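You operate a simulated robot arm through the tools that you are given. There is no shell and no other tool. Be economical: measure what you need, move in short steps, check, and stop when the job is done.

Carry out the task below with a simulated robot arm. There is one attempt and no reset: what you move stays moved.

## Task
Run the yellow sieve in the shaker for 10 seconds.
Fine: lid back on and red knob to LOCK; switch off when it has stopped; sieve, knob and dial stay so.

Only the result counts: the job must be done as asked and must still hold three seconds after the hand-in. Knocking over, shifting, dropping, spilling or breaking anything else fails it. A push-on lid holds only when it is set on centred and level and pressed home; a screw cap is set on level and turned clockwise until tight.

## Robot
A 6-joint arm with a two-finger parallel gripper, fixed in place. Base frame: the origin is at the foot of the arm, x ahead of it, y to its left, z up; the work surface is at about z = 0. Readings come in m, rad, newtons and seconds.
With the tool pointing down near the work surface it reaches from about 0.14 to 0.58 m from the base axis. Its first joint turns from -1.152 to 1.152 rad. Payload 2.1 kg.
Tool frame: the origin (TCP) lies between the finger pads and is the grasp point; the fingertips stand 0.03 m ahead of it; z points along the fingers, y is the line along which they close. Largest opening 0.094 m; finger width 0.028, thickness 0.01; the body of the gripper, 0.05 by 0.096 m, starts 0.055 m behind the TCP.
Orientation is told as [roll, pitch, yaw] about the base's x, y, z axes, in that order, counted from this pose: with the fingers straight down and closing along the base's y, the tool's x points along the base's -x, its y along +y and its z along -z.

## Interface
- The arm moves only by the tool drive_tool. Its argument "increments" is one flat list of numbers, 6 for each row, row after row: the shift along the tool's x, y, z in m, then the turn, a rotation vector about the tool's x, y, z in degrees. In form: [dx, dy, dz, ax, ay, az, dx, dy, dz, ax, ay, az, ...]. A call has 1 to 20 rows; each row is the pose to reach, as a shift and turn from the pose commanded when the call began, along the tool's axes at that moment. "gripper" is the opening in per cent of the stroke, from 0 (shut) to 100 (fully open), set as the call begins (left out, the last holds). A row lasts 0.2 s, in which the tool goes at most 0.05 m and 0.15 rad; a call with a longer step from one row to the next is refused whole, and so is a gripper value outside its range. Where a pose cannot be reached the arm comes as near as it can. A force on the tool above 40 N (or 10 N above the force at the start of the call, whichever is more), or a blocked arm, ends the call early, and 0.2 s more pass. Each finger travels about 0.072 m/s and halts on what it meets, pressing with about 37 N; the grip force reading is that of the motor and also rises with nothing between the fingers. The clock runs only during rows and for 0.2 s after the last one: add rows that repeat a pose to give the fingers time. It gives the time, the measured TCP pose, the force on the tool (base axes), the opening and the grip force at its end, in the units of the frame above (readings bear some noise), with the torque about the TCP (base axes, N m) and any sound that the robot's microphone picked up, and new pictures: "pictures" is both (left out), scene, wrist or none.
- Cameras (640 x 400 px; columns grow to the right, rows downward): "scene" is fixed at [0.0394, -0.3576, 0.4995]; the picture's right is [0.90, -0.43, 0.00], its down [-0.19, -0.39, -0.90] and it looks along [0.39, 0.81, -0.43] (base axes); focal length 262 px, centre (320, 200). "wrist" rides on the gripper at [0.076, 0.014, -0.103] in the tool frame; the picture's right is [-0.18, 0.98, 0.00], its down [-0.75, -0.14, -0.64] and it looks along [-0.63, -0.12, 0.77] (tool axes); focal length 243 px, centre (320, 200). There is no depth. A picture from a camera that has moved, and an enlarged one, comes with that camera's place and axes in the base frame and with its lens.
- zoom(camera, box): a new picture of the part [left, top, right, bottom] of that camera's present view, enlarged. The clock stands still meanwhile.
- sign_off(): hands the job in; it is judged then, once.

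Go step by step. Nothing tells you positions but the pictures and the camera data: compare them with the known pose of the tool, close in by small moves and look again before you grip or let go. The budget is 120 turns and 200 pictures, counting those below and the enlarged ones. Unless the task says otherwise, let go and move clear before handing in, and close with one line.

The tools are called after "Emit:" by a JSON object that holds its "op" and its "data". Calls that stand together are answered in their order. drive_tool: Moves the arm, as the interface text tells. Its arguments: {"type":"object","properties":{"increments":{"type":"array","items":{"type":"number"}},"gripper":{"type":"number"},"pictures":{"type":"string","enum":["both","scene","wrist","none"]}},"required":["increments"]} The other tools are called the same way: zoom (camera, box) takes an enlarged picture of a part of a camera's view; sign_off () hands the job in.

At the start:

```text
clock: 0.0
tcp_pos: [0.2708, 0.077, 0.3629]
orientation: [0.001, -0.001, 0.001]
ft_force: [0.2, 0.2, 0.4]
moment: [-0.02, -0.01, 0.02]
grip_width: 0.0942
grip_force: 0.1
```

scene: 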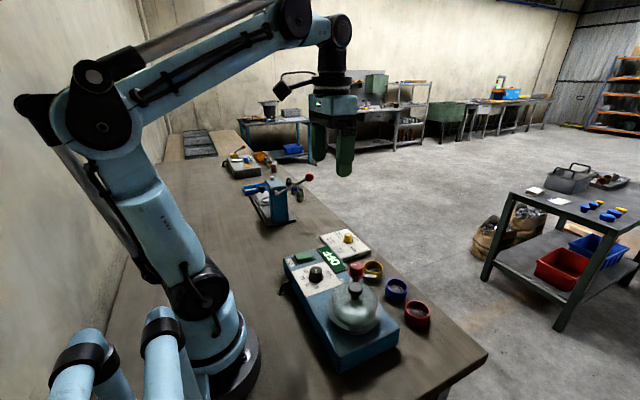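
wrist: 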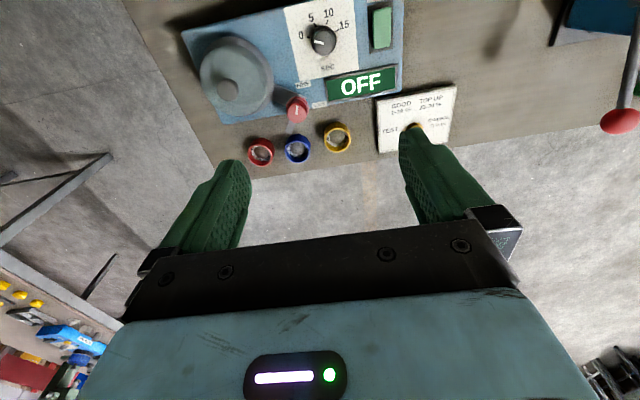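

I see a shaker with a domed lid, a black time dial, a red knob, a green button, an OFF display and red/blue/yellow sieves. I'll enlarge the views to read them.

Emit:
{"op": "zoom", "data": {"camera": "scene", "box": [270, 220, 450, 380]}}

Emit:
{"op": "zoom", "data": {"camera": "wrist", "box": [180, 0, 480, 180]}}

```text
2.50 times, centred on (360, 300) of scene
camera zoom: at [0.0394, -0.3576, 0.4995], right [0.9, -0.43, 0.0], down [-0.19, -0.39, -0.9], along [0.39, 0.81, -0.43], focal length 654 px, centre (220, -50)
```

zoom: 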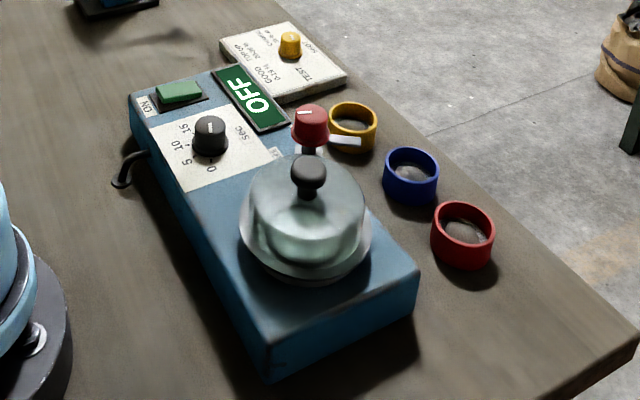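

```text
2.13 times, centred on (330, 90) of wrist
camera zoom: at [0.1936, 0.0918, 0.4657], right [0.18, 0.98, 0.0], down [0.75, -0.14, 0.64], along [0.63, -0.12, -0.77], focal length 518 px, centre (299, 435)
```

zoom: 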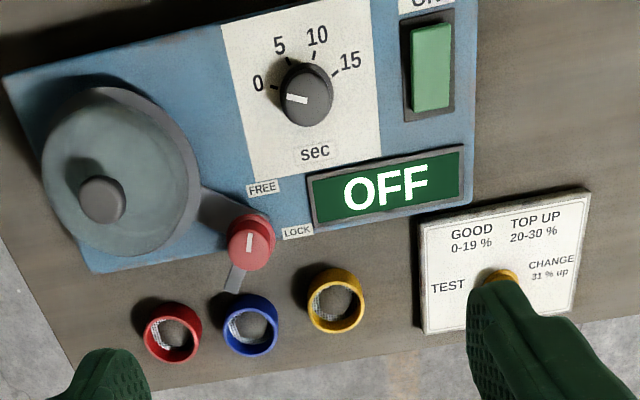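

The labels are readable: dial at 0, OFF display, knob between FREE and LOCK. I move back and lower for a closer view.

Emit:
{"op": "drive_tool", "data": {"increments": [0.025, -0.015, 0.035, 0, 0, 0, 0.05, -0.03, 0.07, 0, 0, 0, 0.07, -0.047, 0.11, 0, 0, 0]}}

```text
clock: 0.8
tcp_pos: [0.201, 0.0283, 0.2522]
orientation: [0.001, -0.002, 0.001]
ft_force: [-0.4, 0.4, 0.0]
moment: [-0.01, -0.07, -0.01]
grip_width: 0.0941
grip_force: 0.0
camera wrist: at [0.1244, 0.0433, 0.355], right [0.18, 0.98, 0.0], down [0.75, -0.14, 0.64], along [0.63, -0.12, -0.77], focal length 243 px, centre (320, 200)
```

scene: 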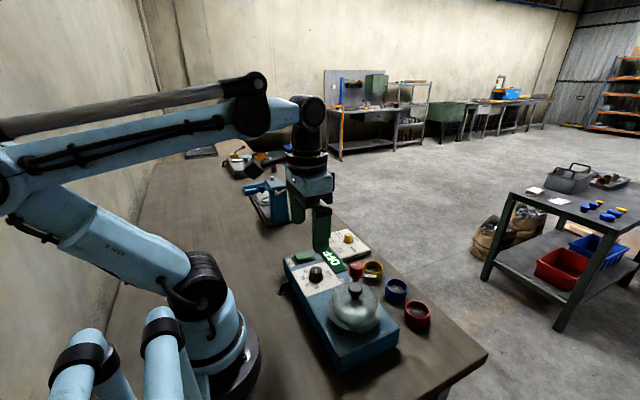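
wrist: 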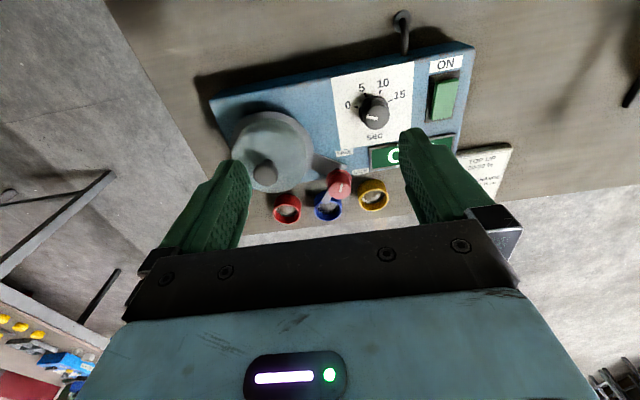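

Emit:
{"op": "zoom", "data": {"camera": "wrist", "box": [290, 50, 490, 220]}}

Emit:
{"op": "zoom", "data": {"camera": "wrist", "box": [200, 90, 400, 230]}}

Emit:
{"op": "zoom", "data": {"camera": "scene", "box": [320, 250, 440, 330]}}

```text
2.35 times, centred on (390, 135) of wrist
camera zoom: at [0.1244, 0.0433, 0.355], right [0.18, 0.98, 0.0], down [0.75, -0.14, 0.64], along [0.63, -0.12, -0.77], focal length 571 px, centre (155, 353)
```

zoom: 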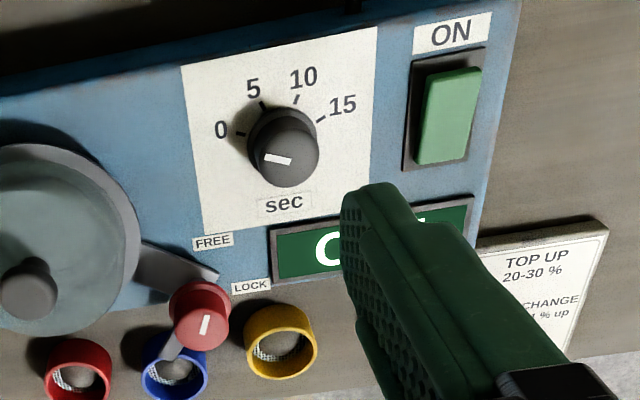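

```text
2.86 times, centred on (300, 160) of wrist
camera zoom: at [0.1244, 0.0433, 0.355], right [0.18, 0.98, 0.0], down [0.75, -0.14, 0.64], along [0.63, -0.12, -0.77], focal length 693 px, centre (377, 314)
```

zoom: 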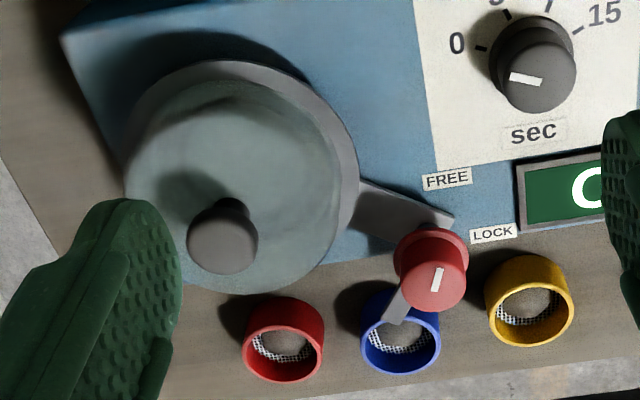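

```text
5.00 times, centred on (380, 290) of scene
camera zoom: at [0.0394, -0.3576, 0.4995], right [0.9, -0.43, 0.0], down [-0.19, -0.39, -0.9], along [0.39, 0.81, -0.43], focal length 1308 px, centre (20, -250)
```

zoom: 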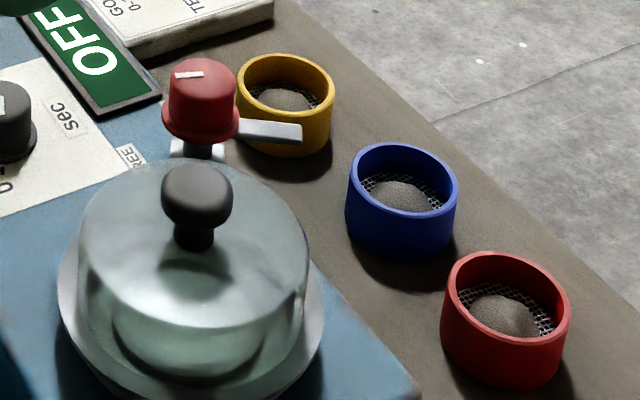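

The latch arm points away from the lid, so the knob reads FREE. The lid knob is around (0.264, -0.044, 0.130) and the yellow sieve around (0.41, 0.09). I go above the lid knob next.

Emit:
{"op": "drive_tool", "data": {"increments": [-0.021, -0.024, 0.017, 0, 0, 0, -0.042, -0.048, 0.034, 0, 0, 0, -0.063, -0.072, 0.055, 0, 0, 0, -0.063, -0.072, 0.055, 0, 0, 0], "gripper": 70}}

```text
clock: 1.8
tcp_pos: [0.2653, -0.042, 0.1993]
orientation: [0.0, 0.0, 0.001]
ft_force: [-0.8, 0.7, -0.5]
moment: [-0.02, -0.04, 0.01]
grip_width: 0.0657
grip_force: 0.2
camera wrist: at [0.1883, -0.0279, 0.3029], right [0.18, 0.98, 0.0], down [0.75, -0.14, 0.64], along [0.63, -0.12, -0.77], focal length 243 px, centre (320, 200)
```

scene: 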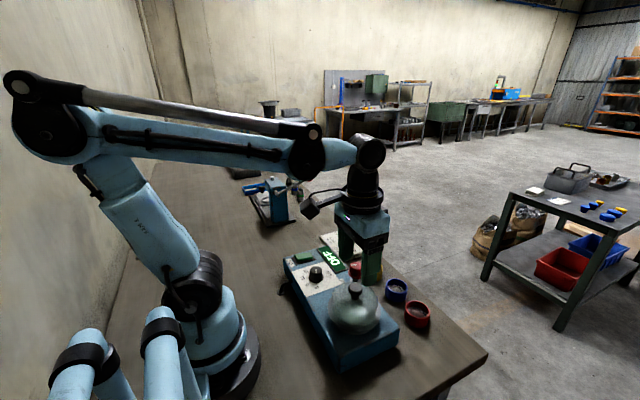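
wrist: 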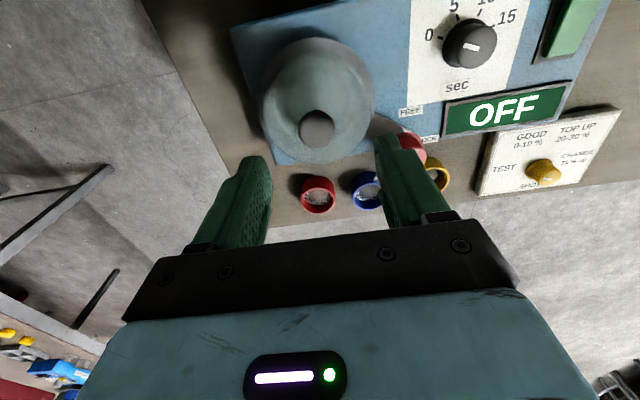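

The lid knob is centred within a few mm. I descend onto it.

Emit:
{"op": "drive_tool", "data": {"increments": [0.003, -0.0015, 0.03, 0, 0, 0, 0.003, -0.0015, 0.055, 0, 0, 0, 0.003, -0.0015, 0.064, 0, 0, 0]}}

```text
clock: 2.6
tcp_pos: [0.2615, -0.0433, 0.1367]
orientation: [-0.003, 0.002, 0.001]
ft_force: [-1.7, 0.6, 8.2]
moment: [-0.01, -0.06, -0.01]
grip_width: 0.0654
grip_force: 0.1
stopped in row 3: the force on the tool passed its limit at 55 N (the readings are from after the stop); the commanded pose is now the measured one
camera wrist: at [0.1854, -0.0294, 0.2393], right [0.18, 0.98, 0.0], down [0.76, -0.14, 0.64], along [0.63, -0.12, -0.77], focal length 243 px, centre (320, 200)
```

scene: 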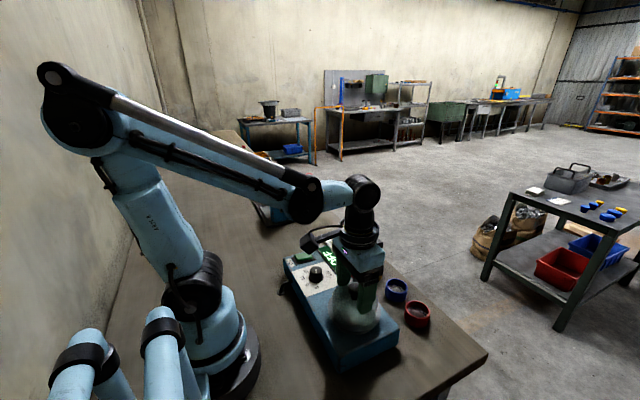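
wrist: 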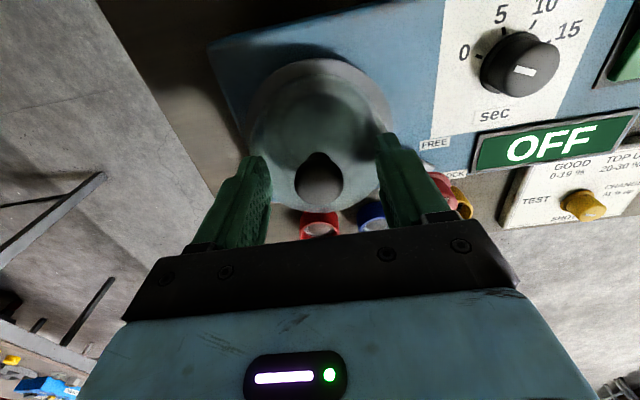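

The fingertips touched the dome at z≈0.107. I raise 2 mm and close on the knob.

Emit:
{"op": "drive_tool", "data": {"increments": [0, 0, -0.003, 0, 0, 0], "pictures": "none"}}

Emit:
{"op": "drive_tool", "data": {"increments": [0, 0, 0, 0, 0, 0, 0, 0, 0, 0, 0, 0, 0, 0, 0, 0, 0, 0], "gripper": 0}}

```text
clock: 3.0
tcp_pos: [0.2611, -0.0451, 0.1395]
orientation: [0.0, 0.002, -0.002]
ft_force: [-0.5, 0.6, 0.6]
moment: [-0.01, 0.0, -0.01]
grip_width: 0.0658
grip_force: 0.1
```

```text
clock: 3.9
tcp_pos: [0.2611, -0.0444, 0.1379]
orientation: [-0.002, 0.004, 0.0]
ft_force: [-0.2, 1.1, -0.3]
moment: [-0.07, -0.03, 0.03]
grip_width: 0.0267
grip_force: 37.4
heard: snap
camera wrist: at [0.1853, -0.0292, 0.2421], right [0.18, 0.98, 0.0], down [0.76, -0.14, 0.64], along [0.63, -0.12, -0.77], focal length 243 px, centre (320, 200)
```

scene: 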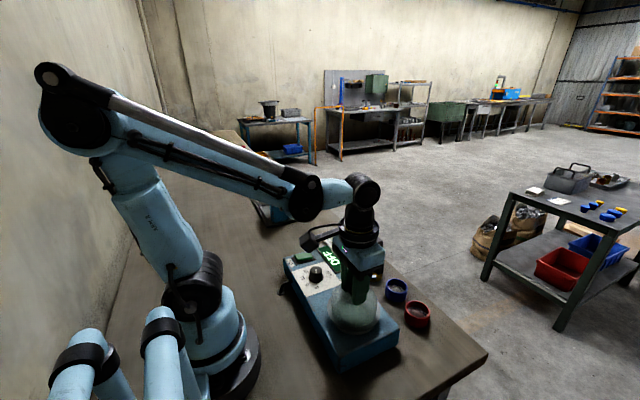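
wrist: 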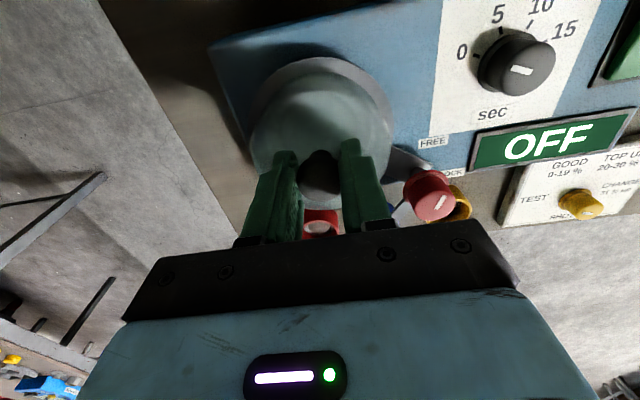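

Gripped (26.7 mm) and a snap was heard. I lift the lid straight up slowly.

Emit:
{"op": "drive_tool", "data": {"increments": [0, 0, -0.01, 0, 0, 0, 0, 0, -0.02, 0, 0, 0, 0, 0, -0.04, 0, 0, 0, 0, 0, -0.07, 0, 0, 0, 0, 0, -0.1, 0, 0, 0]}}

```text
clock: 5.0
tcp_pos: [0.262, -0.0437, 0.2386]
orientation: [-0.001, 0.004, -0.001]
ft_force: [0.4, -0.4, -1.0]
moment: [0.01, 0.01, 0.01]
grip_width: 0.0265
grip_force: 36.9
camera wrist: at [0.1856, -0.0285, 0.3424], right [0.18, 0.98, 0.0], down [0.76, -0.14, 0.64], along [0.63, -0.12, -0.77], focal length 243 px, centre (320, 200)
```

scene: 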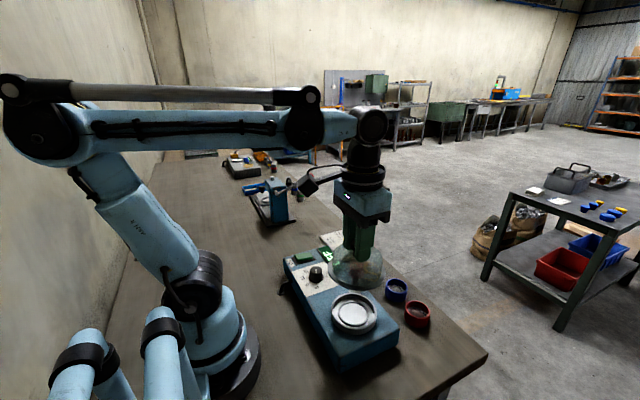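
wrist: 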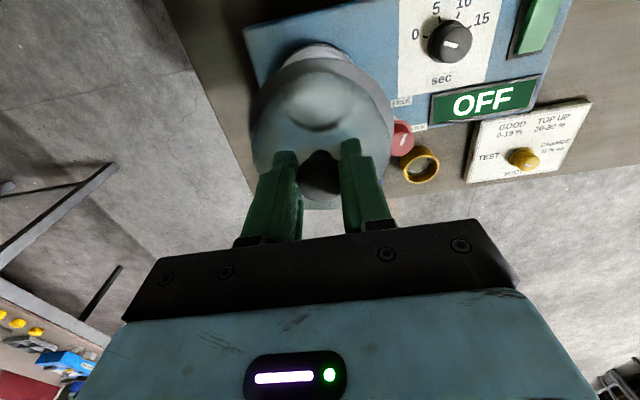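

The lid is off. I carry it to the empty table at about (0.21, 0.29), staying high.

Emit:
{"op": "drive_tool", "data": {"increments": [0.006, 0.042, 0, 0, 0, 0, 0.013, 0.084, 0, 0, 0, 0, 0.02, 0.126, 0, 0, 0, 0, 0.026, 0.168, 0, 0, 0, 0, 0.032, 0.21, 0, 0, 0, 0, 0.039, 0.252, 0, 0, 0, 0, 0.046, 0.293, 0, 0, 0, 0, 0.052, 0.334, 0, 0, 0, 0, 0.052, 0.334, 0.04, 0, 0, 0, 0.052, 0.334, 0.08, 0, 0, 0]}}

```text
clock: 7.2
tcp_pos: [0.2138, 0.288, 0.159]
orientation: [0.0, 0.001, -0.001]
ft_force: [-0.4, 0.5, -2.2]
moment: [0.0, 0.01, 0.01]
grip_width: 0.0266
grip_force: 36.7
camera wrist: at [0.136, 0.3026, 0.2626], right [0.18, 0.98, 0.0], down [0.76, -0.14, 0.64], along [0.63, -0.12, -0.77], focal length 243 px, centre (320, 200)
```

scene: 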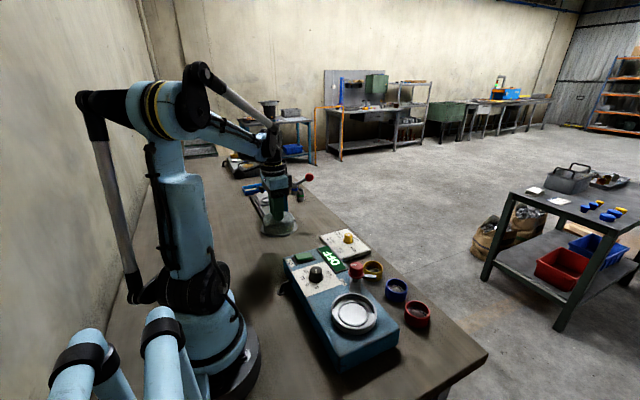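
wrist: 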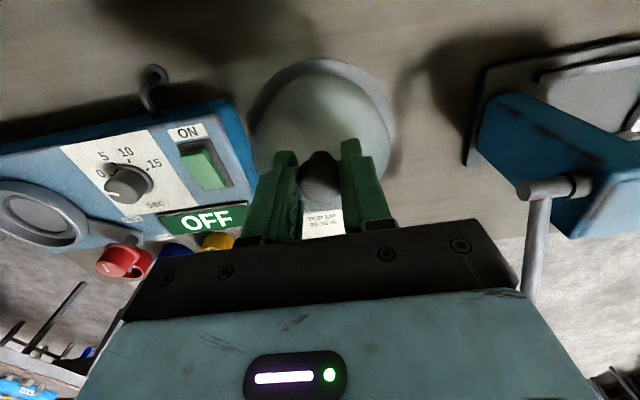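

The spot is clear with the other device to the right. I lower the lid, watching for contact.

Emit:
{"op": "drive_tool", "data": {"increments": [0, 0, 0.03, 0, 0, 0, 0, 0, 0.055, 0, 0, 0, 0, 0, 0.065, 0, 0, 0, 0, 0, 0.07, 0, 0, 0, 0, 0, 0.075, 0, 0, 0, 0, 0, 0.08, 0, 0, 0, 0, 0, 0.085, 0, 0, 0, 0, 0, 0.09, 0, 0, 0], "pictures": "wrist"}}

```text
clock: 9.1
tcp_pos: [0.21, 0.29, 0.0682]
orientation: [-0.001, 0.004, 0.001]
ft_force: [0.2, -0.6, -1.3]
moment: [-0.03, -0.02, 0.01]
grip_width: 0.0264
grip_force: 36.8
camera wrist: at [0.1329, 0.3048, 0.1729], right [0.18, 0.98, 0.0], down [0.76, -0.14, 0.64], along [0.63, -0.12, -0.77], focal length 243 px, centre (320, 200)
```

wrist: 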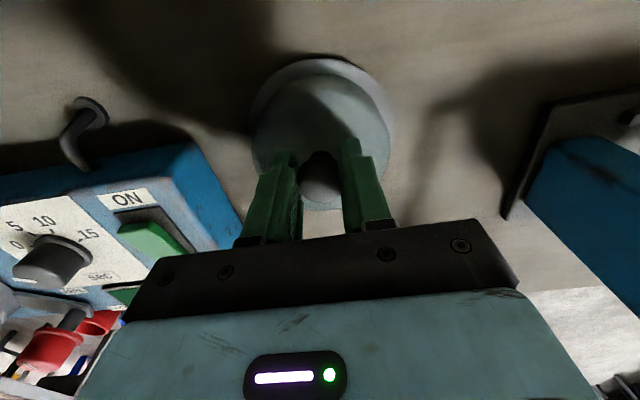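

No contact yet; keep creeping down.

Emit:
{"op": "drive_tool", "data": {"increments": [0, 0, 0.003, 0, 0, 0, 0, 0, 0.006, 0, 0, 0, 0, 0, 0.009, 0, 0, 0, 0, 0, 0.012, 0, 0, 0, 0, 0, 0.015, 0, 0, 0, 0, 0, 0.018, 0, 0, 0, 0, 0, 0.021, 0, 0, 0, 0, 0, 0.024, 0, 0, 0], "pictures": "wrist"}}

```text
clock: 9.6
tcp_pos: [0.2097, 0.2898, 0.0665]
orientation: [-0.003, 0.005, 0.001]
ft_force: [-1.4, 0.5, 4.8]
moment: [0.06, -0.14, 0.02]
grip_width: 0.0264
grip_force: 36.4
stopped in row 2: the force on the tool passed its limit at 47 N (the readings are from after the stop); the commanded pose is now the measured one
camera wrist: at [0.1335, 0.3048, 0.1688], right [0.18, 0.98, 0.0], down [0.76, -0.14, 0.64], along [0.63, -0.12, -0.77], focal length 243 px, centre (320, 200)
```

wrist: 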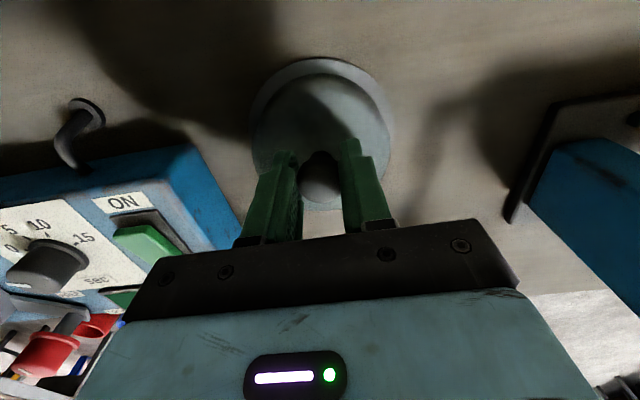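

It is on the table. I release and rise straight up.

Emit:
{"op": "drive_tool", "data": {"increments": [0, 0, 0, 0, 0, 0, 0, 0, 0, 0, 0, 0, 0, 0, 0, 0, 0, 0], "gripper": 70, "pictures": "none"}}

Emit:
{"op": "drive_tool", "data": {"increments": [0, 0, -0.03, 0, 0, 0, 0, 0, -0.07, 0, 0, 0, 0, 0, -0.11, 0, 0, 0, 0, 0, -0.15, 0, 0, 0]}}

```text
clock: 10.4
tcp_pos: [0.2115, 0.2908, 0.0645]
orientation: [0.0, 0.004, 0.0]
ft_force: [-0.4, 0.0, 0.1]
moment: [-0.04, 0.01, 0.03]
grip_width: 0.0657
grip_force: 0.1
```

```text
clock: 11.4
tcp_pos: [0.2095, 0.2907, 0.2165]
orientation: [-0.002, 0.004, 0.0]
ft_force: [-0.2, -0.7, 0.4]
moment: [-0.01, 0.0, -0.02]
grip_width: 0.0654
grip_force: 0.1
camera wrist: at [0.1328, 0.3058, 0.3189], right [0.18, 0.98, 0.0], down [0.76, -0.14, 0.64], along [0.63, -0.12, -0.77], focal length 243 px, centre (320, 200)
```

scene: 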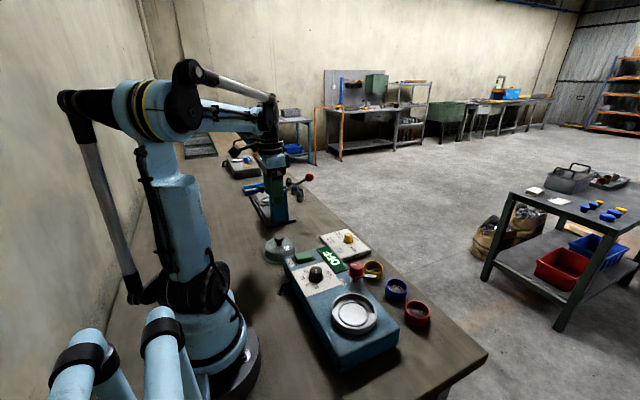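
wrist: 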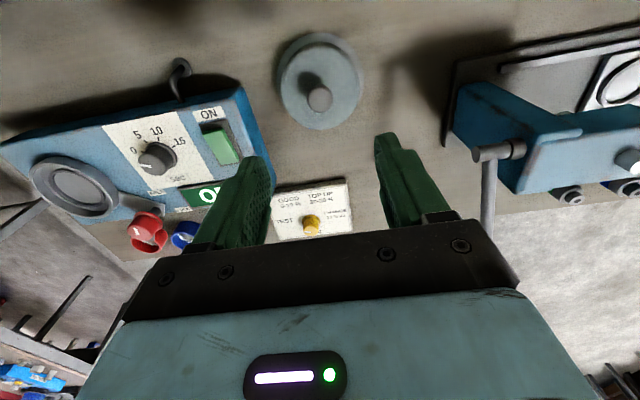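

The lid sits upright on the table. I look at the open chamber and the sieves enlarged.

Emit:
{"op": "zoom", "data": {"camera": "scene", "box": [310, 250, 450, 340]}}

```text
4.44 times, centred on (380, 295) of scene
camera zoom: at [0.0393, -0.3576, 0.4995], right [0.9, -0.43, 0.0], down [-0.19, -0.39, -0.9], along [0.39, 0.81, -0.43], focal length 1162 px, centre (53, -222)
```

zoom: 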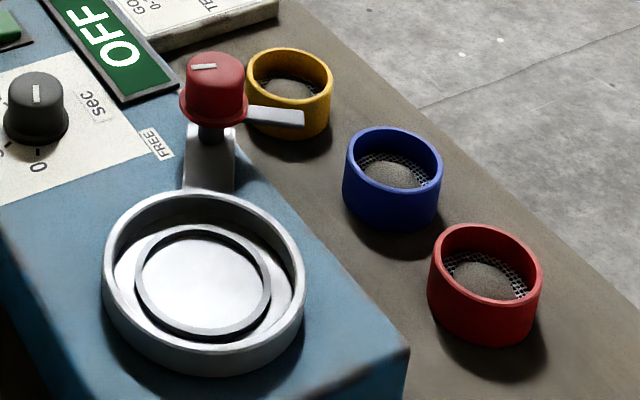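

The chamber is empty, with a seat ring centred at about (0.263, -0.045). The yellow sieve is at about (0.41, 0.083). I go above it.

Emit:
{"op": "drive_tool", "data": {"increments": [-0.03, -0.03, 0.005, 0, 0, 0, -0.06, -0.06, 0.01, 0, 0, 0, -0.09, -0.09, 0.015, 0, 0, 0, -0.12, -0.12, 0.02, 0, 0, 0, -0.15, -0.15, 0.03, 0, 0, 0, -0.18, -0.18, 0.05, 0, 0, 0, -0.2, -0.208, 0.077, 0, 0, 0, -0.2, -0.208, 0.097, 0, 0, 0]}}

```text
clock: 13.2
tcp_pos: [0.4101, 0.0812, 0.1189]
orientation: [-0.002, 0.003, 0.001]
ft_force: [-0.7, 0.2, -0.6]
moment: [0.03, 0.0, 0.04]
grip_width: 0.0658
grip_force: 0.1
camera wrist: at [0.3336, 0.0962, 0.2229], right [0.18, 0.98, 0.0], down [0.76, -0.14, 0.64], along [0.63, -0.12, -0.77], focal length 243 px, centre (320, 200)
```

scene: 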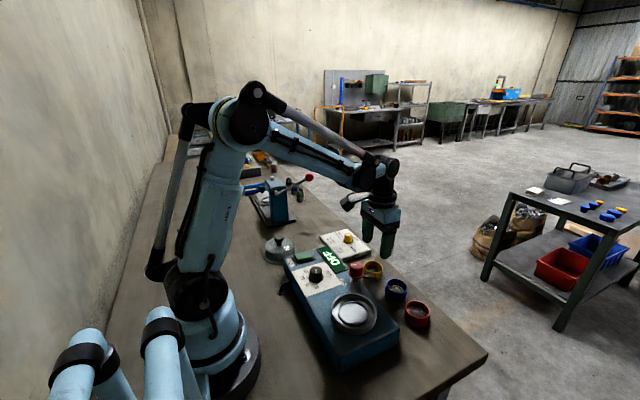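
wrist: 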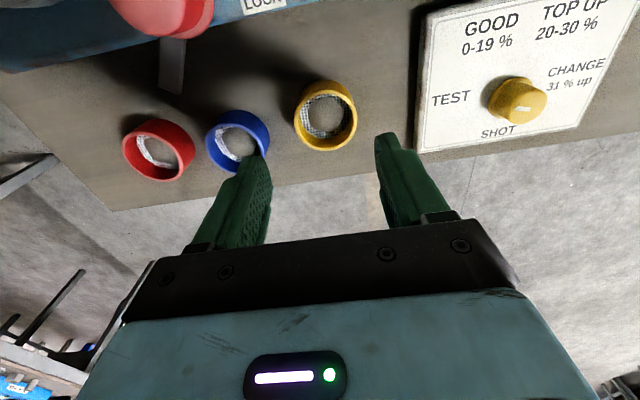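

Triangulation puts the yellow sieve at about (0.4125, 0.0895) with its rim at z≈0.024. I centre on it and descend partway.

Emit:
{"op": "drive_tool", "data": {"increments": [-0.0025, 0.008, 0.02, 0, 0, 0, -0.0025, 0.008, 0.045, 0, 0, 0, -0.0025, 0.008, 0.045, 0, 0, 0]}}

Emit:
{"op": "zoom", "data": {"camera": "wrist", "box": [220, 60, 440, 220]}}

Emit:
{"op": "zoom", "data": {"camera": "scene", "box": [330, 210, 450, 300]}}

```text
clock: 14.0
tcp_pos: [0.411, 0.0888, 0.0734]
orientation: [0.0, 0.003, 0.0]
ft_force: [-0.9, -0.5, 0.4]
moment: [0.01, -0.01, -0.02]
grip_width: 0.0657
grip_force: 0.0
camera wrist: at [0.3348, 0.1044, 0.178], right [0.18, 0.98, 0.0], down [0.76, -0.14, 0.64], along [0.63, -0.12, -0.77], focal length 243 px, centre (320, 200)
```

scene: 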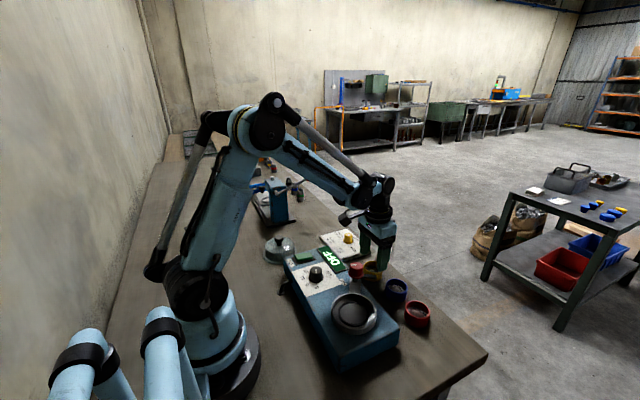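
wrist: 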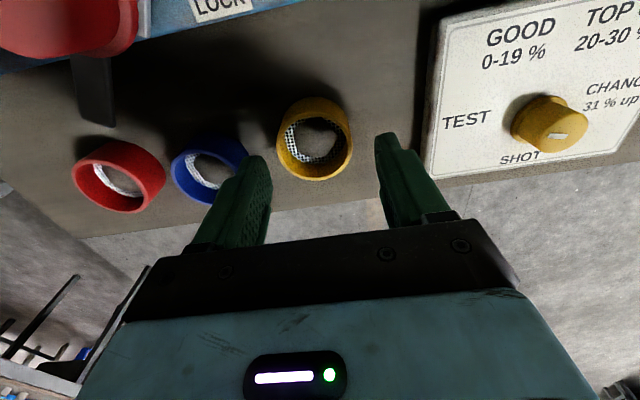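

```text
2.50 times, centred on (330, 140) of wrist
camera zoom: at [0.3348, 0.1044, 0.178], right [0.18, 0.98, 0.0], down [0.76, -0.14, 0.64], along [0.63, -0.12, -0.77], focal length 606 px, centre (295, 350)
```

zoom: 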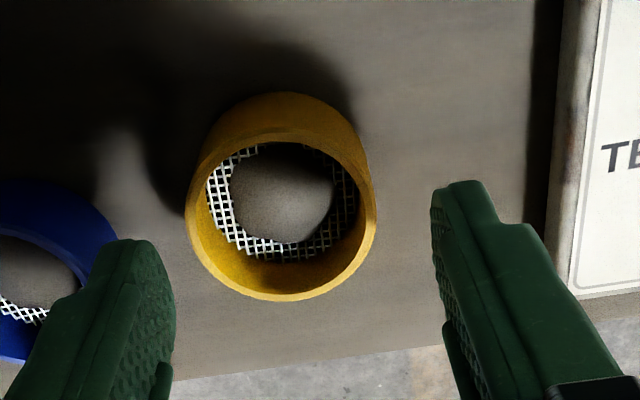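

```text
4.44 times, centred on (390, 255) of scene
camera zoom: at [0.0394, -0.3576, 0.4995], right [0.9, -0.43, 0.0], down [-0.19, -0.39, -0.9], along [0.39, 0.81, -0.43], focal length 1162 px, centre (9, -44)
```

zoom: 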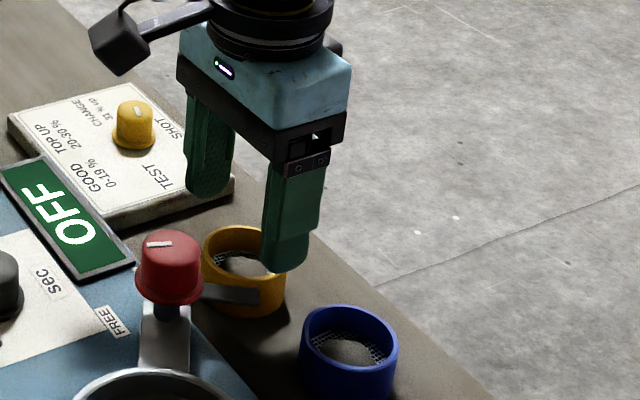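

Refined sieve centre (0.4124, 0.0865), diameter about 53 mm. Descend to grip the upper part and close.

Emit:
{"op": "drive_tool", "data": {"increments": [-0.0014, -0.0015, 0.016, 0, 0, 0, -0.0014, -0.0015, 0.033, 0, 0, 0], "pictures": "none"}}

Emit:
{"op": "drive_tool", "data": {"increments": [-0.0014, -0.0015, 0, 0, 0, 0, -0.0014, -0.0015, 0, 0, 0, 0, -0.0014, -0.0015, 0, 0, 0, 0], "gripper": 40}}

```text
clock: 14.6
tcp_pos: [0.4132, 0.0874, 0.0401]
orientation: [-0.002, 0.002, 0.0]
ft_force: [-0.1, 0.0, 0.1]
moment: [0.04, 0.03, 0.0]
grip_width: 0.0658
grip_force: 0.0
```

```text
clock: 15.4
tcp_pos: [0.417, 0.0859, 0.0396]
orientation: [-0.002, 0.004, -0.001]
ft_force: [-0.2, -0.2, -0.2]
moment: [0.02, 0.01, -0.01]
grip_width: 0.0515
grip_force: 36.2
camera wrist: at [0.3383, 0.101, 0.1438], right [0.18, 0.98, 0.0], down [0.76, -0.14, 0.64], along [0.63, -0.12, -0.77], focal length 243 px, centre (320, 200)
```

scene: 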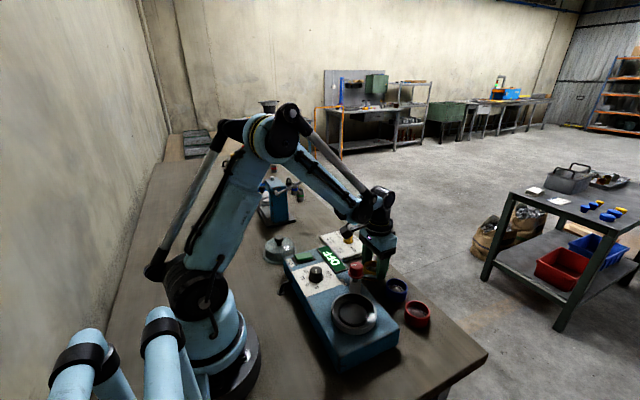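
wrist: 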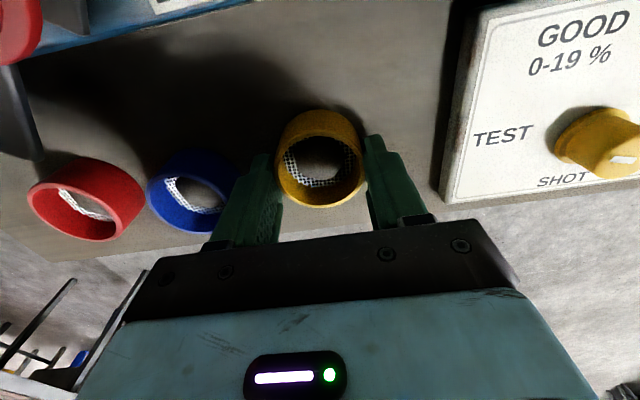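

Gripped (51.5 mm). I lift it and measure how it sits in the fingers.

Emit:
{"op": "drive_tool", "data": {"increments": [0, 0, -0.03, 0, 0, 0, 0, 0, -0.07, 0, 0, 0, 0, 0, -0.11, 0, 0, 0, 0, 0, -0.14, 0, 0, 0]}}

Emit:
{"op": "zoom", "data": {"camera": "wrist", "box": [240, 90, 400, 230]}}

```text
clock: 16.4
tcp_pos: [0.4154, 0.0856, 0.1819]
orientation: [-0.003, 0.006, 0.0]
ft_force: [0.1, 0.1, -1.2]
moment: [0.03, 0.01, 0.02]
grip_width: 0.0511
grip_force: 37.1
camera wrist: at [0.339, 0.1013, 0.2847], right [0.18, 0.98, 0.0], down [0.76, -0.14, 0.64], along [0.63, -0.12, -0.77], focal length 243 px, centre (320, 200)
```

scene: 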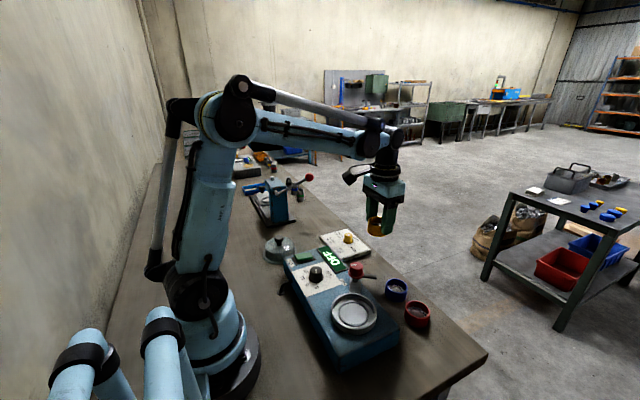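
wrist: 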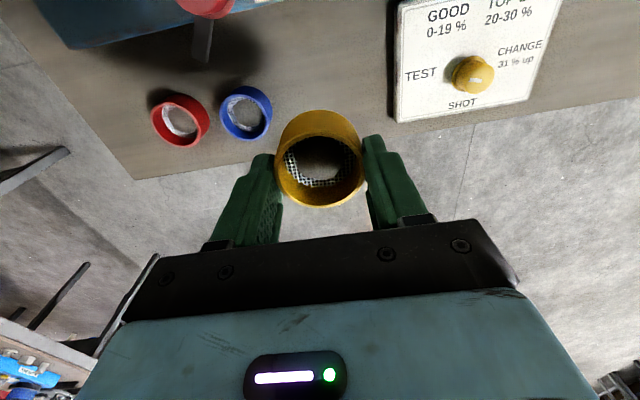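

```text
2.86 times, centred on (320, 160) of wrist
camera zoom: at [0.339, 0.1013, 0.2847], right [0.18, 0.98, 0.0], down [0.76, -0.14, 0.64], along [0.63, -0.12, -0.77], focal length 693 px, centre (320, 314)
```

zoom: 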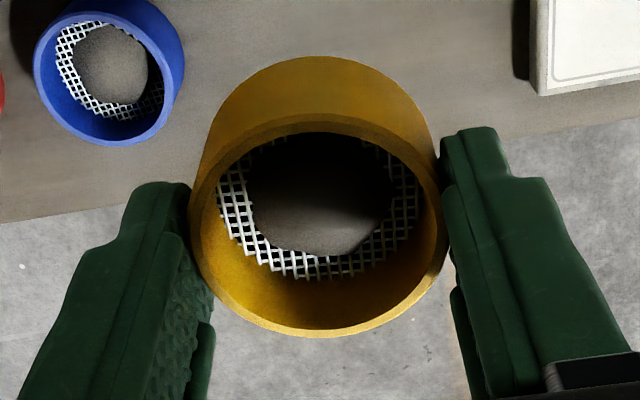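

The sieve is centred on the TCP and level, its bottom about 40 mm below. I move to a spot short of the chamber to view the seat.

Emit:
{"op": "drive_tool", "data": {"increments": [0.026, -0.033, 0, 0, 0, 0, 0.052, -0.066, 0, 0, 0, 0, 0.078, -0.099, 0, 0, 0, 0, 0.105, -0.131, 0, 0, 0, 0, 0.105, -0.131, 0, 0, 0, 0]}}

Emit:
{"op": "zoom", "data": {"camera": "wrist", "box": [200, 0, 440, 150]}}

Emit:
{"op": "zoom", "data": {"camera": "scene", "box": [310, 270, 430, 345]}}

```text
clock: 17.6
tcp_pos: [0.3105, -0.0435, 0.181]
orientation: [-0.003, 0.002, 0.0]
ft_force: [-0.2, -0.2, -1.8]
moment: [0.02, -0.01, 0.0]
grip_width: 0.0511
grip_force: 36.6
camera wrist: at [0.2338, -0.0278, 0.2839], right [0.18, 0.98, 0.0], down [0.76, -0.14, 0.64], along [0.63, -0.12, -0.77], focal length 243 px, centre (320, 200)
```

scene: 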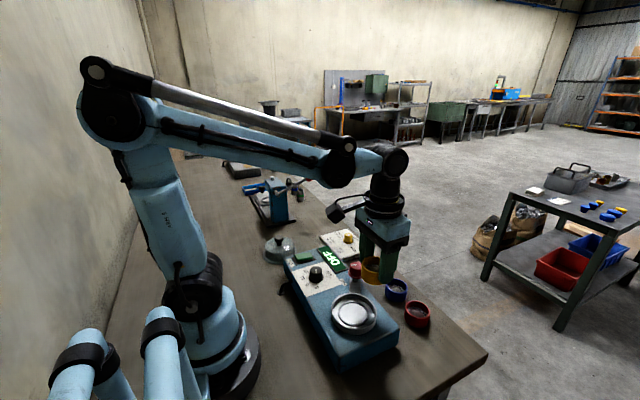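
wrist: 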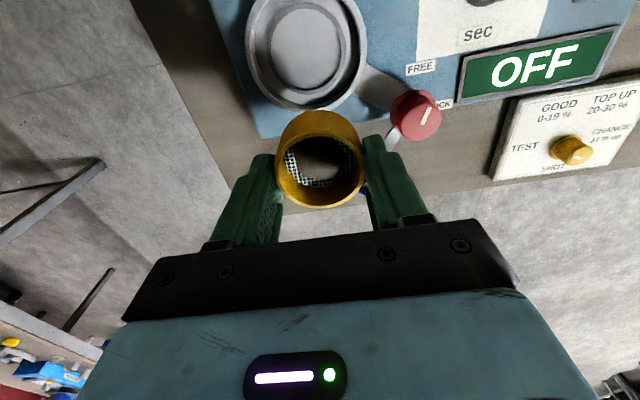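

```text
2.67 times, centred on (320, 75) of wrist
camera zoom: at [0.2338, -0.0278, 0.2839], right [0.18, 0.98, 0.0], down [0.76, -0.14, 0.64], along [0.63, -0.12, -0.77], focal length 647 px, centre (320, 533)
```

zoom: 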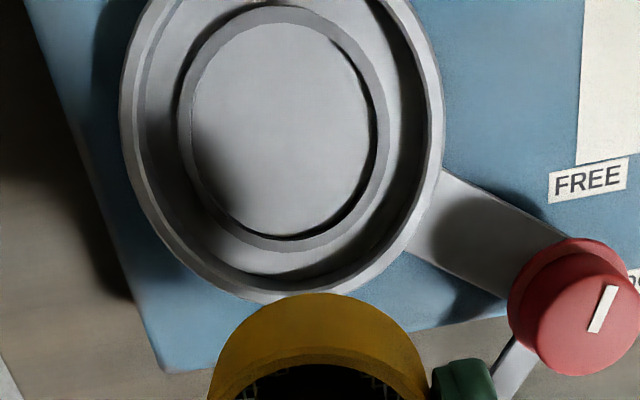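

```text
5.33 times, centred on (370, 308) of scene
camera zoom: at [0.0393, -0.3576, 0.4995], right [0.9, -0.43, 0.0], down [-0.19, -0.39, -0.9], along [0.39, 0.81, -0.43], focal length 1395 px, centre (53, -373)
```

zoom: 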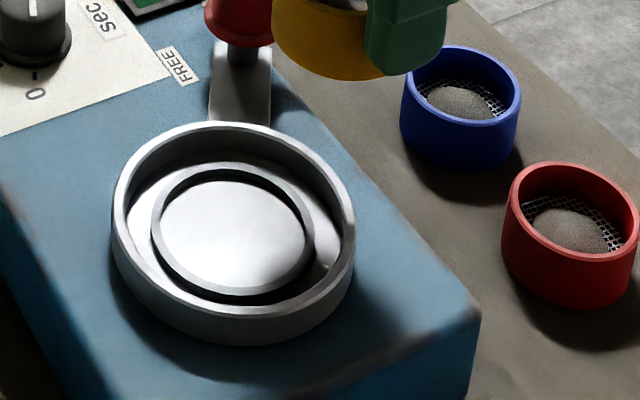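

The seat ring centres at about (0.2613, -0.044), consistent with the lid grip. I move over it and lower to just above the rim for a check.

Emit:
{"op": "drive_tool", "data": {"increments": [0.025, 0, 0, 0, 0, 0, 0.049, 0, 0, 0, 0, 0, 0.049, 0, 0.03, 0, 0, 0, 0.049, 0, 0.056, 0, 0, 0, 0.049, 0, 0.056, 0, 0, 0]}}

Emit:
{"op": "zoom", "data": {"camera": "scene", "box": [310, 260, 430, 335]}}

Emit:
{"op": "zoom", "data": {"camera": "wrist", "box": [220, 70, 420, 220]}}

```text
clock: 18.8
tcp_pos: [0.261, -0.0427, 0.1249]
orientation: [-0.002, 0.002, 0.001]
ft_force: [-0.1, 0.2, -0.4]
moment: [0.01, -0.03, -0.03]
grip_width: 0.0513
grip_force: 37.3
camera wrist: at [0.1844, -0.029, 0.229], right [0.18, 0.98, 0.0], down [0.76, -0.14, 0.64], along [0.63, -0.12, -0.77], focal length 243 px, centre (320, 200)
```

scene: 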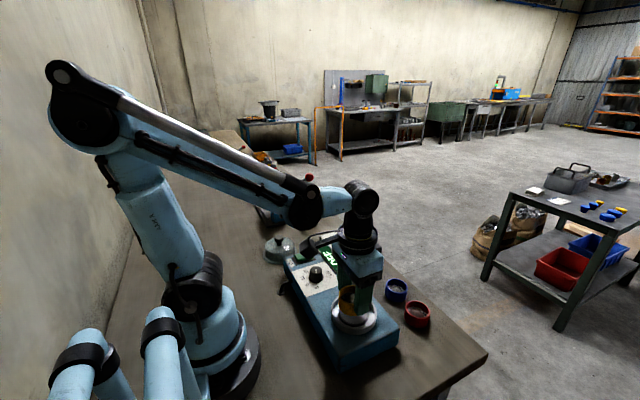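
wrist: 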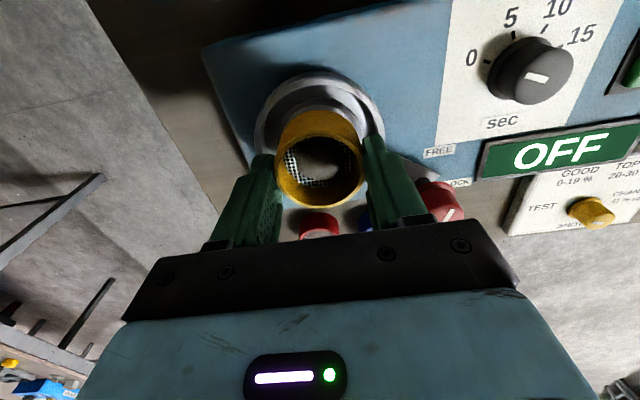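

```text
5.33 times, centred on (370, 298) of scene
camera zoom: at [0.0393, -0.3576, 0.4995], right [0.9, -0.43, 0.0], down [-0.19, -0.39, -0.9], along [0.39, 0.81, -0.43], focal length 1395 px, centre (53, -320)
```

zoom: 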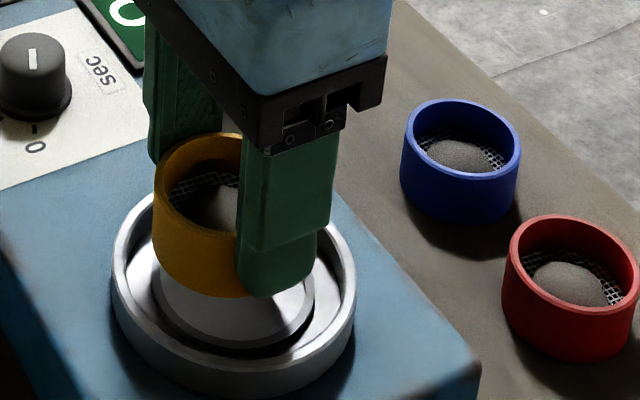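

```text
2.67 times, centred on (320, 145) of wrist
camera zoom: at [0.1844, -0.029, 0.229], right [0.18, 0.98, 0.0], down [0.76, -0.14, 0.64], along [0.63, -0.12, -0.77], focal length 647 px, centre (320, 347)
```

zoom: 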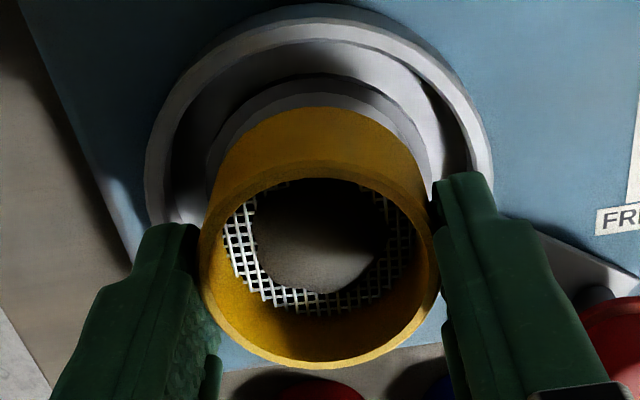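

Laterally the sieve is aligned with the seat. The sieve carries a sample mound, so it must stay level. I check fore-aft with a tighter scene zoom.

Emit:
{"op": "zoom", "data": {"camera": "scene", "box": [325, 275, 385, 335]}}

```text
6.67 times, centred on (355, 305) of scene
camera zoom: at [0.0393, -0.3576, 0.4995], right [0.9, -0.43, 0.0], down [-0.19, -0.39, -0.9], along [0.39, 0.81, -0.43], focal length 1743 px, centre (87, -500)
```

zoom: 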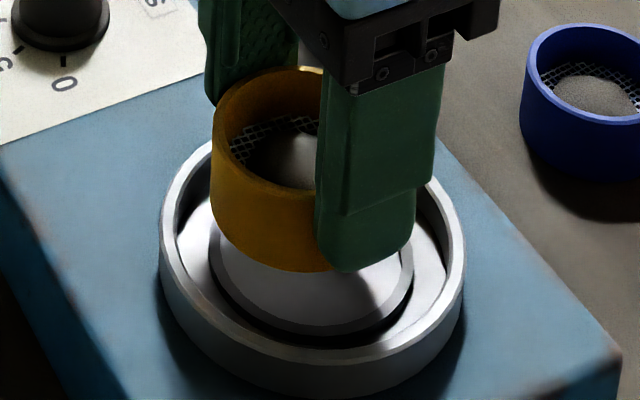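

Correcting for perspective, the seat centre is nearer (0.2645, -0.0444), so the sieve sits about 4–5 mm too far back. I shift +4.5 mm in x, lower slightly and compare again.

Emit:
{"op": "drive_tool", "data": {"increments": [-0.0045, 0, 0, 0, 0, 0, -0.0045, 0, 0.008, 0, 0, 0, -0.0045, 0, 0.012, 0, 0, 0, -0.0045, 0, 0.012, 0, 0, 0], "pictures": "none"}}

Emit:
{"op": "zoom", "data": {"camera": "scene", "box": [325, 275, 385, 335]}}

Emit:
{"op": "zoom", "data": {"camera": "wrist", "box": [220, 70, 420, 220]}}

```text
clock: 19.8
tcp_pos: [0.2658, -0.0445, 0.1119]
orientation: [-0.001, 0.003, 0.0]
ft_force: [0.5, 0.1, -0.2]
moment: [0.02, 0.0, 0.0]
grip_width: 0.0512
grip_force: 37.5
```

```text
6.67 times, centred on (355, 305) of scene
camera zoom: at [0.0394, -0.3576, 0.4995], right [0.9, -0.43, 0.0], down [-0.19, -0.39, -0.9], along [0.39, 0.81, -0.43], focal length 1743 px, centre (87, -500)
```

zoom: 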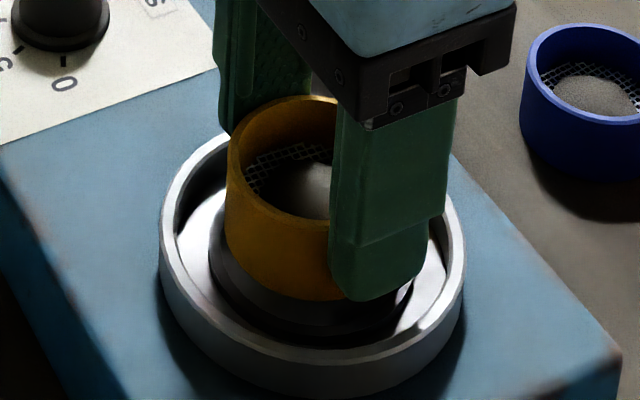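

```text
2.67 times, centred on (320, 145) of wrist
camera zoom: at [0.1895, -0.0296, 0.2154], right [0.18, 0.98, 0.0], down [0.76, -0.14, 0.64], along [0.63, -0.12, -0.77], focal length 647 px, centre (320, 347)
```

zoom: 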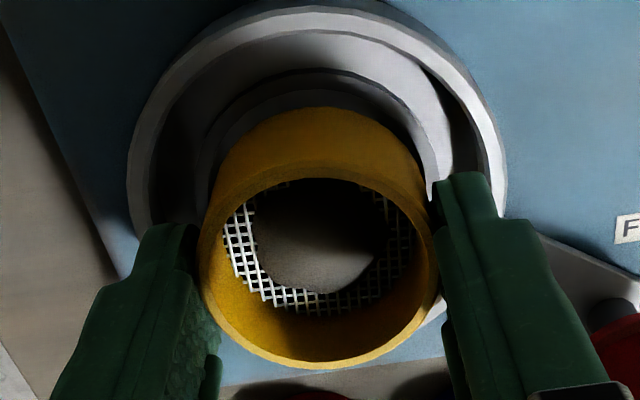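

Now the sieve lines up with the seat within about 1 mm. I add 0.7 mm and lower in small steps until contact.

Emit:
{"op": "drive_tool", "data": {"increments": [-0.0007, 0, 0.003, 0, 0, 0, -0.0007, 0, 0.005, 0, 0, 0, -0.0007, 0, 0.006, 0, 0, 0, -0.0007, 0, 0.007, 0, 0, 0, -0.0007, 0, 0.008, 0, 0, 0], "pictures": "none"}}

Emit:
{"op": "zoom", "data": {"camera": "scene", "box": [325, 275, 385, 335]}}

```text
clock: 21.0
tcp_pos: [0.2668, -0.0448, 0.1041]
orientation: [-0.001, 0.004, 0.0]
ft_force: [-0.2, 0.7, -0.7]
moment: [-0.01, 0.03, -0.01]
grip_width: 0.0512
grip_force: 37.3
```

```text
6.67 times, centred on (355, 305) of scene
camera zoom: at [0.0394, -0.3576, 0.4995], right [0.9, -0.43, 0.0], down [-0.19, -0.39, -0.9], along [0.39, 0.81, -0.43], focal length 1743 px, centre (87, -500)
```

zoom: 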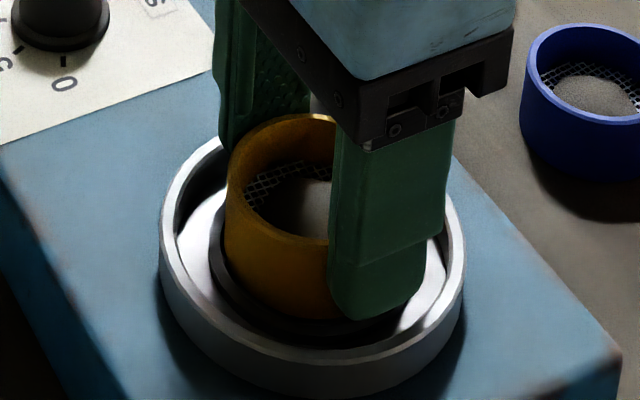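

Still free and centred in the ring; continue down 1 mm at a time.

Emit:
{"op": "drive_tool", "data": {"increments": [0, 0, 0.001, 0, 0, 0, 0, 0, 0.002, 0, 0, 0, 0, 0, 0.003, 0, 0, 0, 0, 0, 0.004, 0, 0, 0, 0, 0, 0.005, 0, 0, 0, 0, 0, 0.006, 0, 0, 0, 0, 0, 0.007, 0, 0, 0, 0, 0, 0.008, 0, 0, 0], "pictures": "none"}}

Emit:
{"op": "zoom", "data": {"camera": "scene", "box": [325, 275, 385, 335]}}

```text
clock: 22.8
tcp_pos: [0.2677, -0.0431, 0.098]
orientation: [-0.001, 0.003, 0.001]
ft_force: [0.8, -0.1, 32.9]
moment: [-0.01, 0.11, 0.09]
grip_width: 0.0515
grip_force: 36.9
```

```text
6.67 times, centred on (355, 305) of scene
camera zoom: at [0.0393, -0.3576, 0.4995], right [0.9, -0.43, 0.0], down [-0.19, -0.39, -0.9], along [0.39, 0.81, -0.43], focal length 1743 px, centre (87, -500)
```

zoom: 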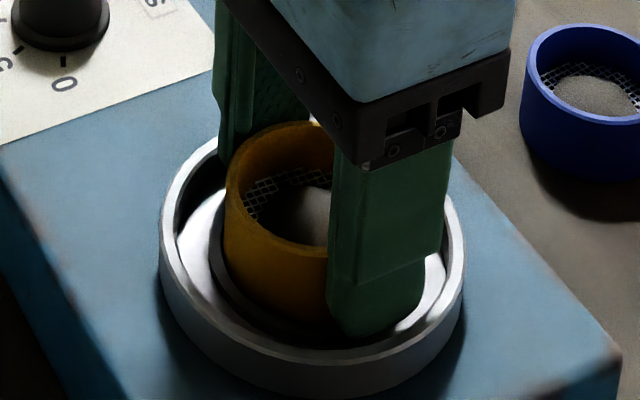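

Contact at z≈0.098 with 33 N. I relieve the press slightly, open only a little, and rise.

Emit:
{"op": "drive_tool", "data": {"increments": [0, 0, -0.002, 0, 0, 0], "pictures": "none"}}

Emit:
{"op": "drive_tool", "data": {"increments": [0, 0, 0, 0, 0, 0, 0, 0, 0, 0, 0, 0], "gripper": 59, "pictures": "none"}}

Emit:
{"op": "zoom", "data": {"camera": "scene", "box": [325, 275, 385, 335]}}

```text
clock: 23.2
tcp_pos: [0.2663, -0.0449, 0.0985]
orientation: [-0.002, 0.005, -0.001]
ft_force: [-0.6, -0.3, -1.8]
moment: [0.0, -0.03, -0.01]
grip_width: 0.0515
grip_force: 37.4
```

```text
clock: 23.8
tcp_pos: [0.2664, -0.0452, 0.0977]
orientation: [0.0, 0.003, -0.002]
ft_force: [-0.7, -0.2, 0.3]
moment: [-0.04, 0.03, 0.03]
grip_width: 0.0552
grip_force: 0.1
```

```text
6.67 times, centred on (355, 305) of scene
camera zoom: at [0.0394, -0.3576, 0.4995], right [0.9, -0.43, 0.0], down [-0.19, -0.39, -0.9], along [0.39, 0.81, -0.43], focal length 1743 px, centre (87, -500)
```

zoom: 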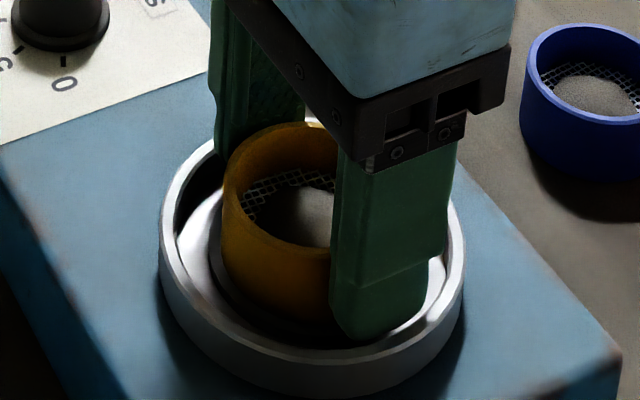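

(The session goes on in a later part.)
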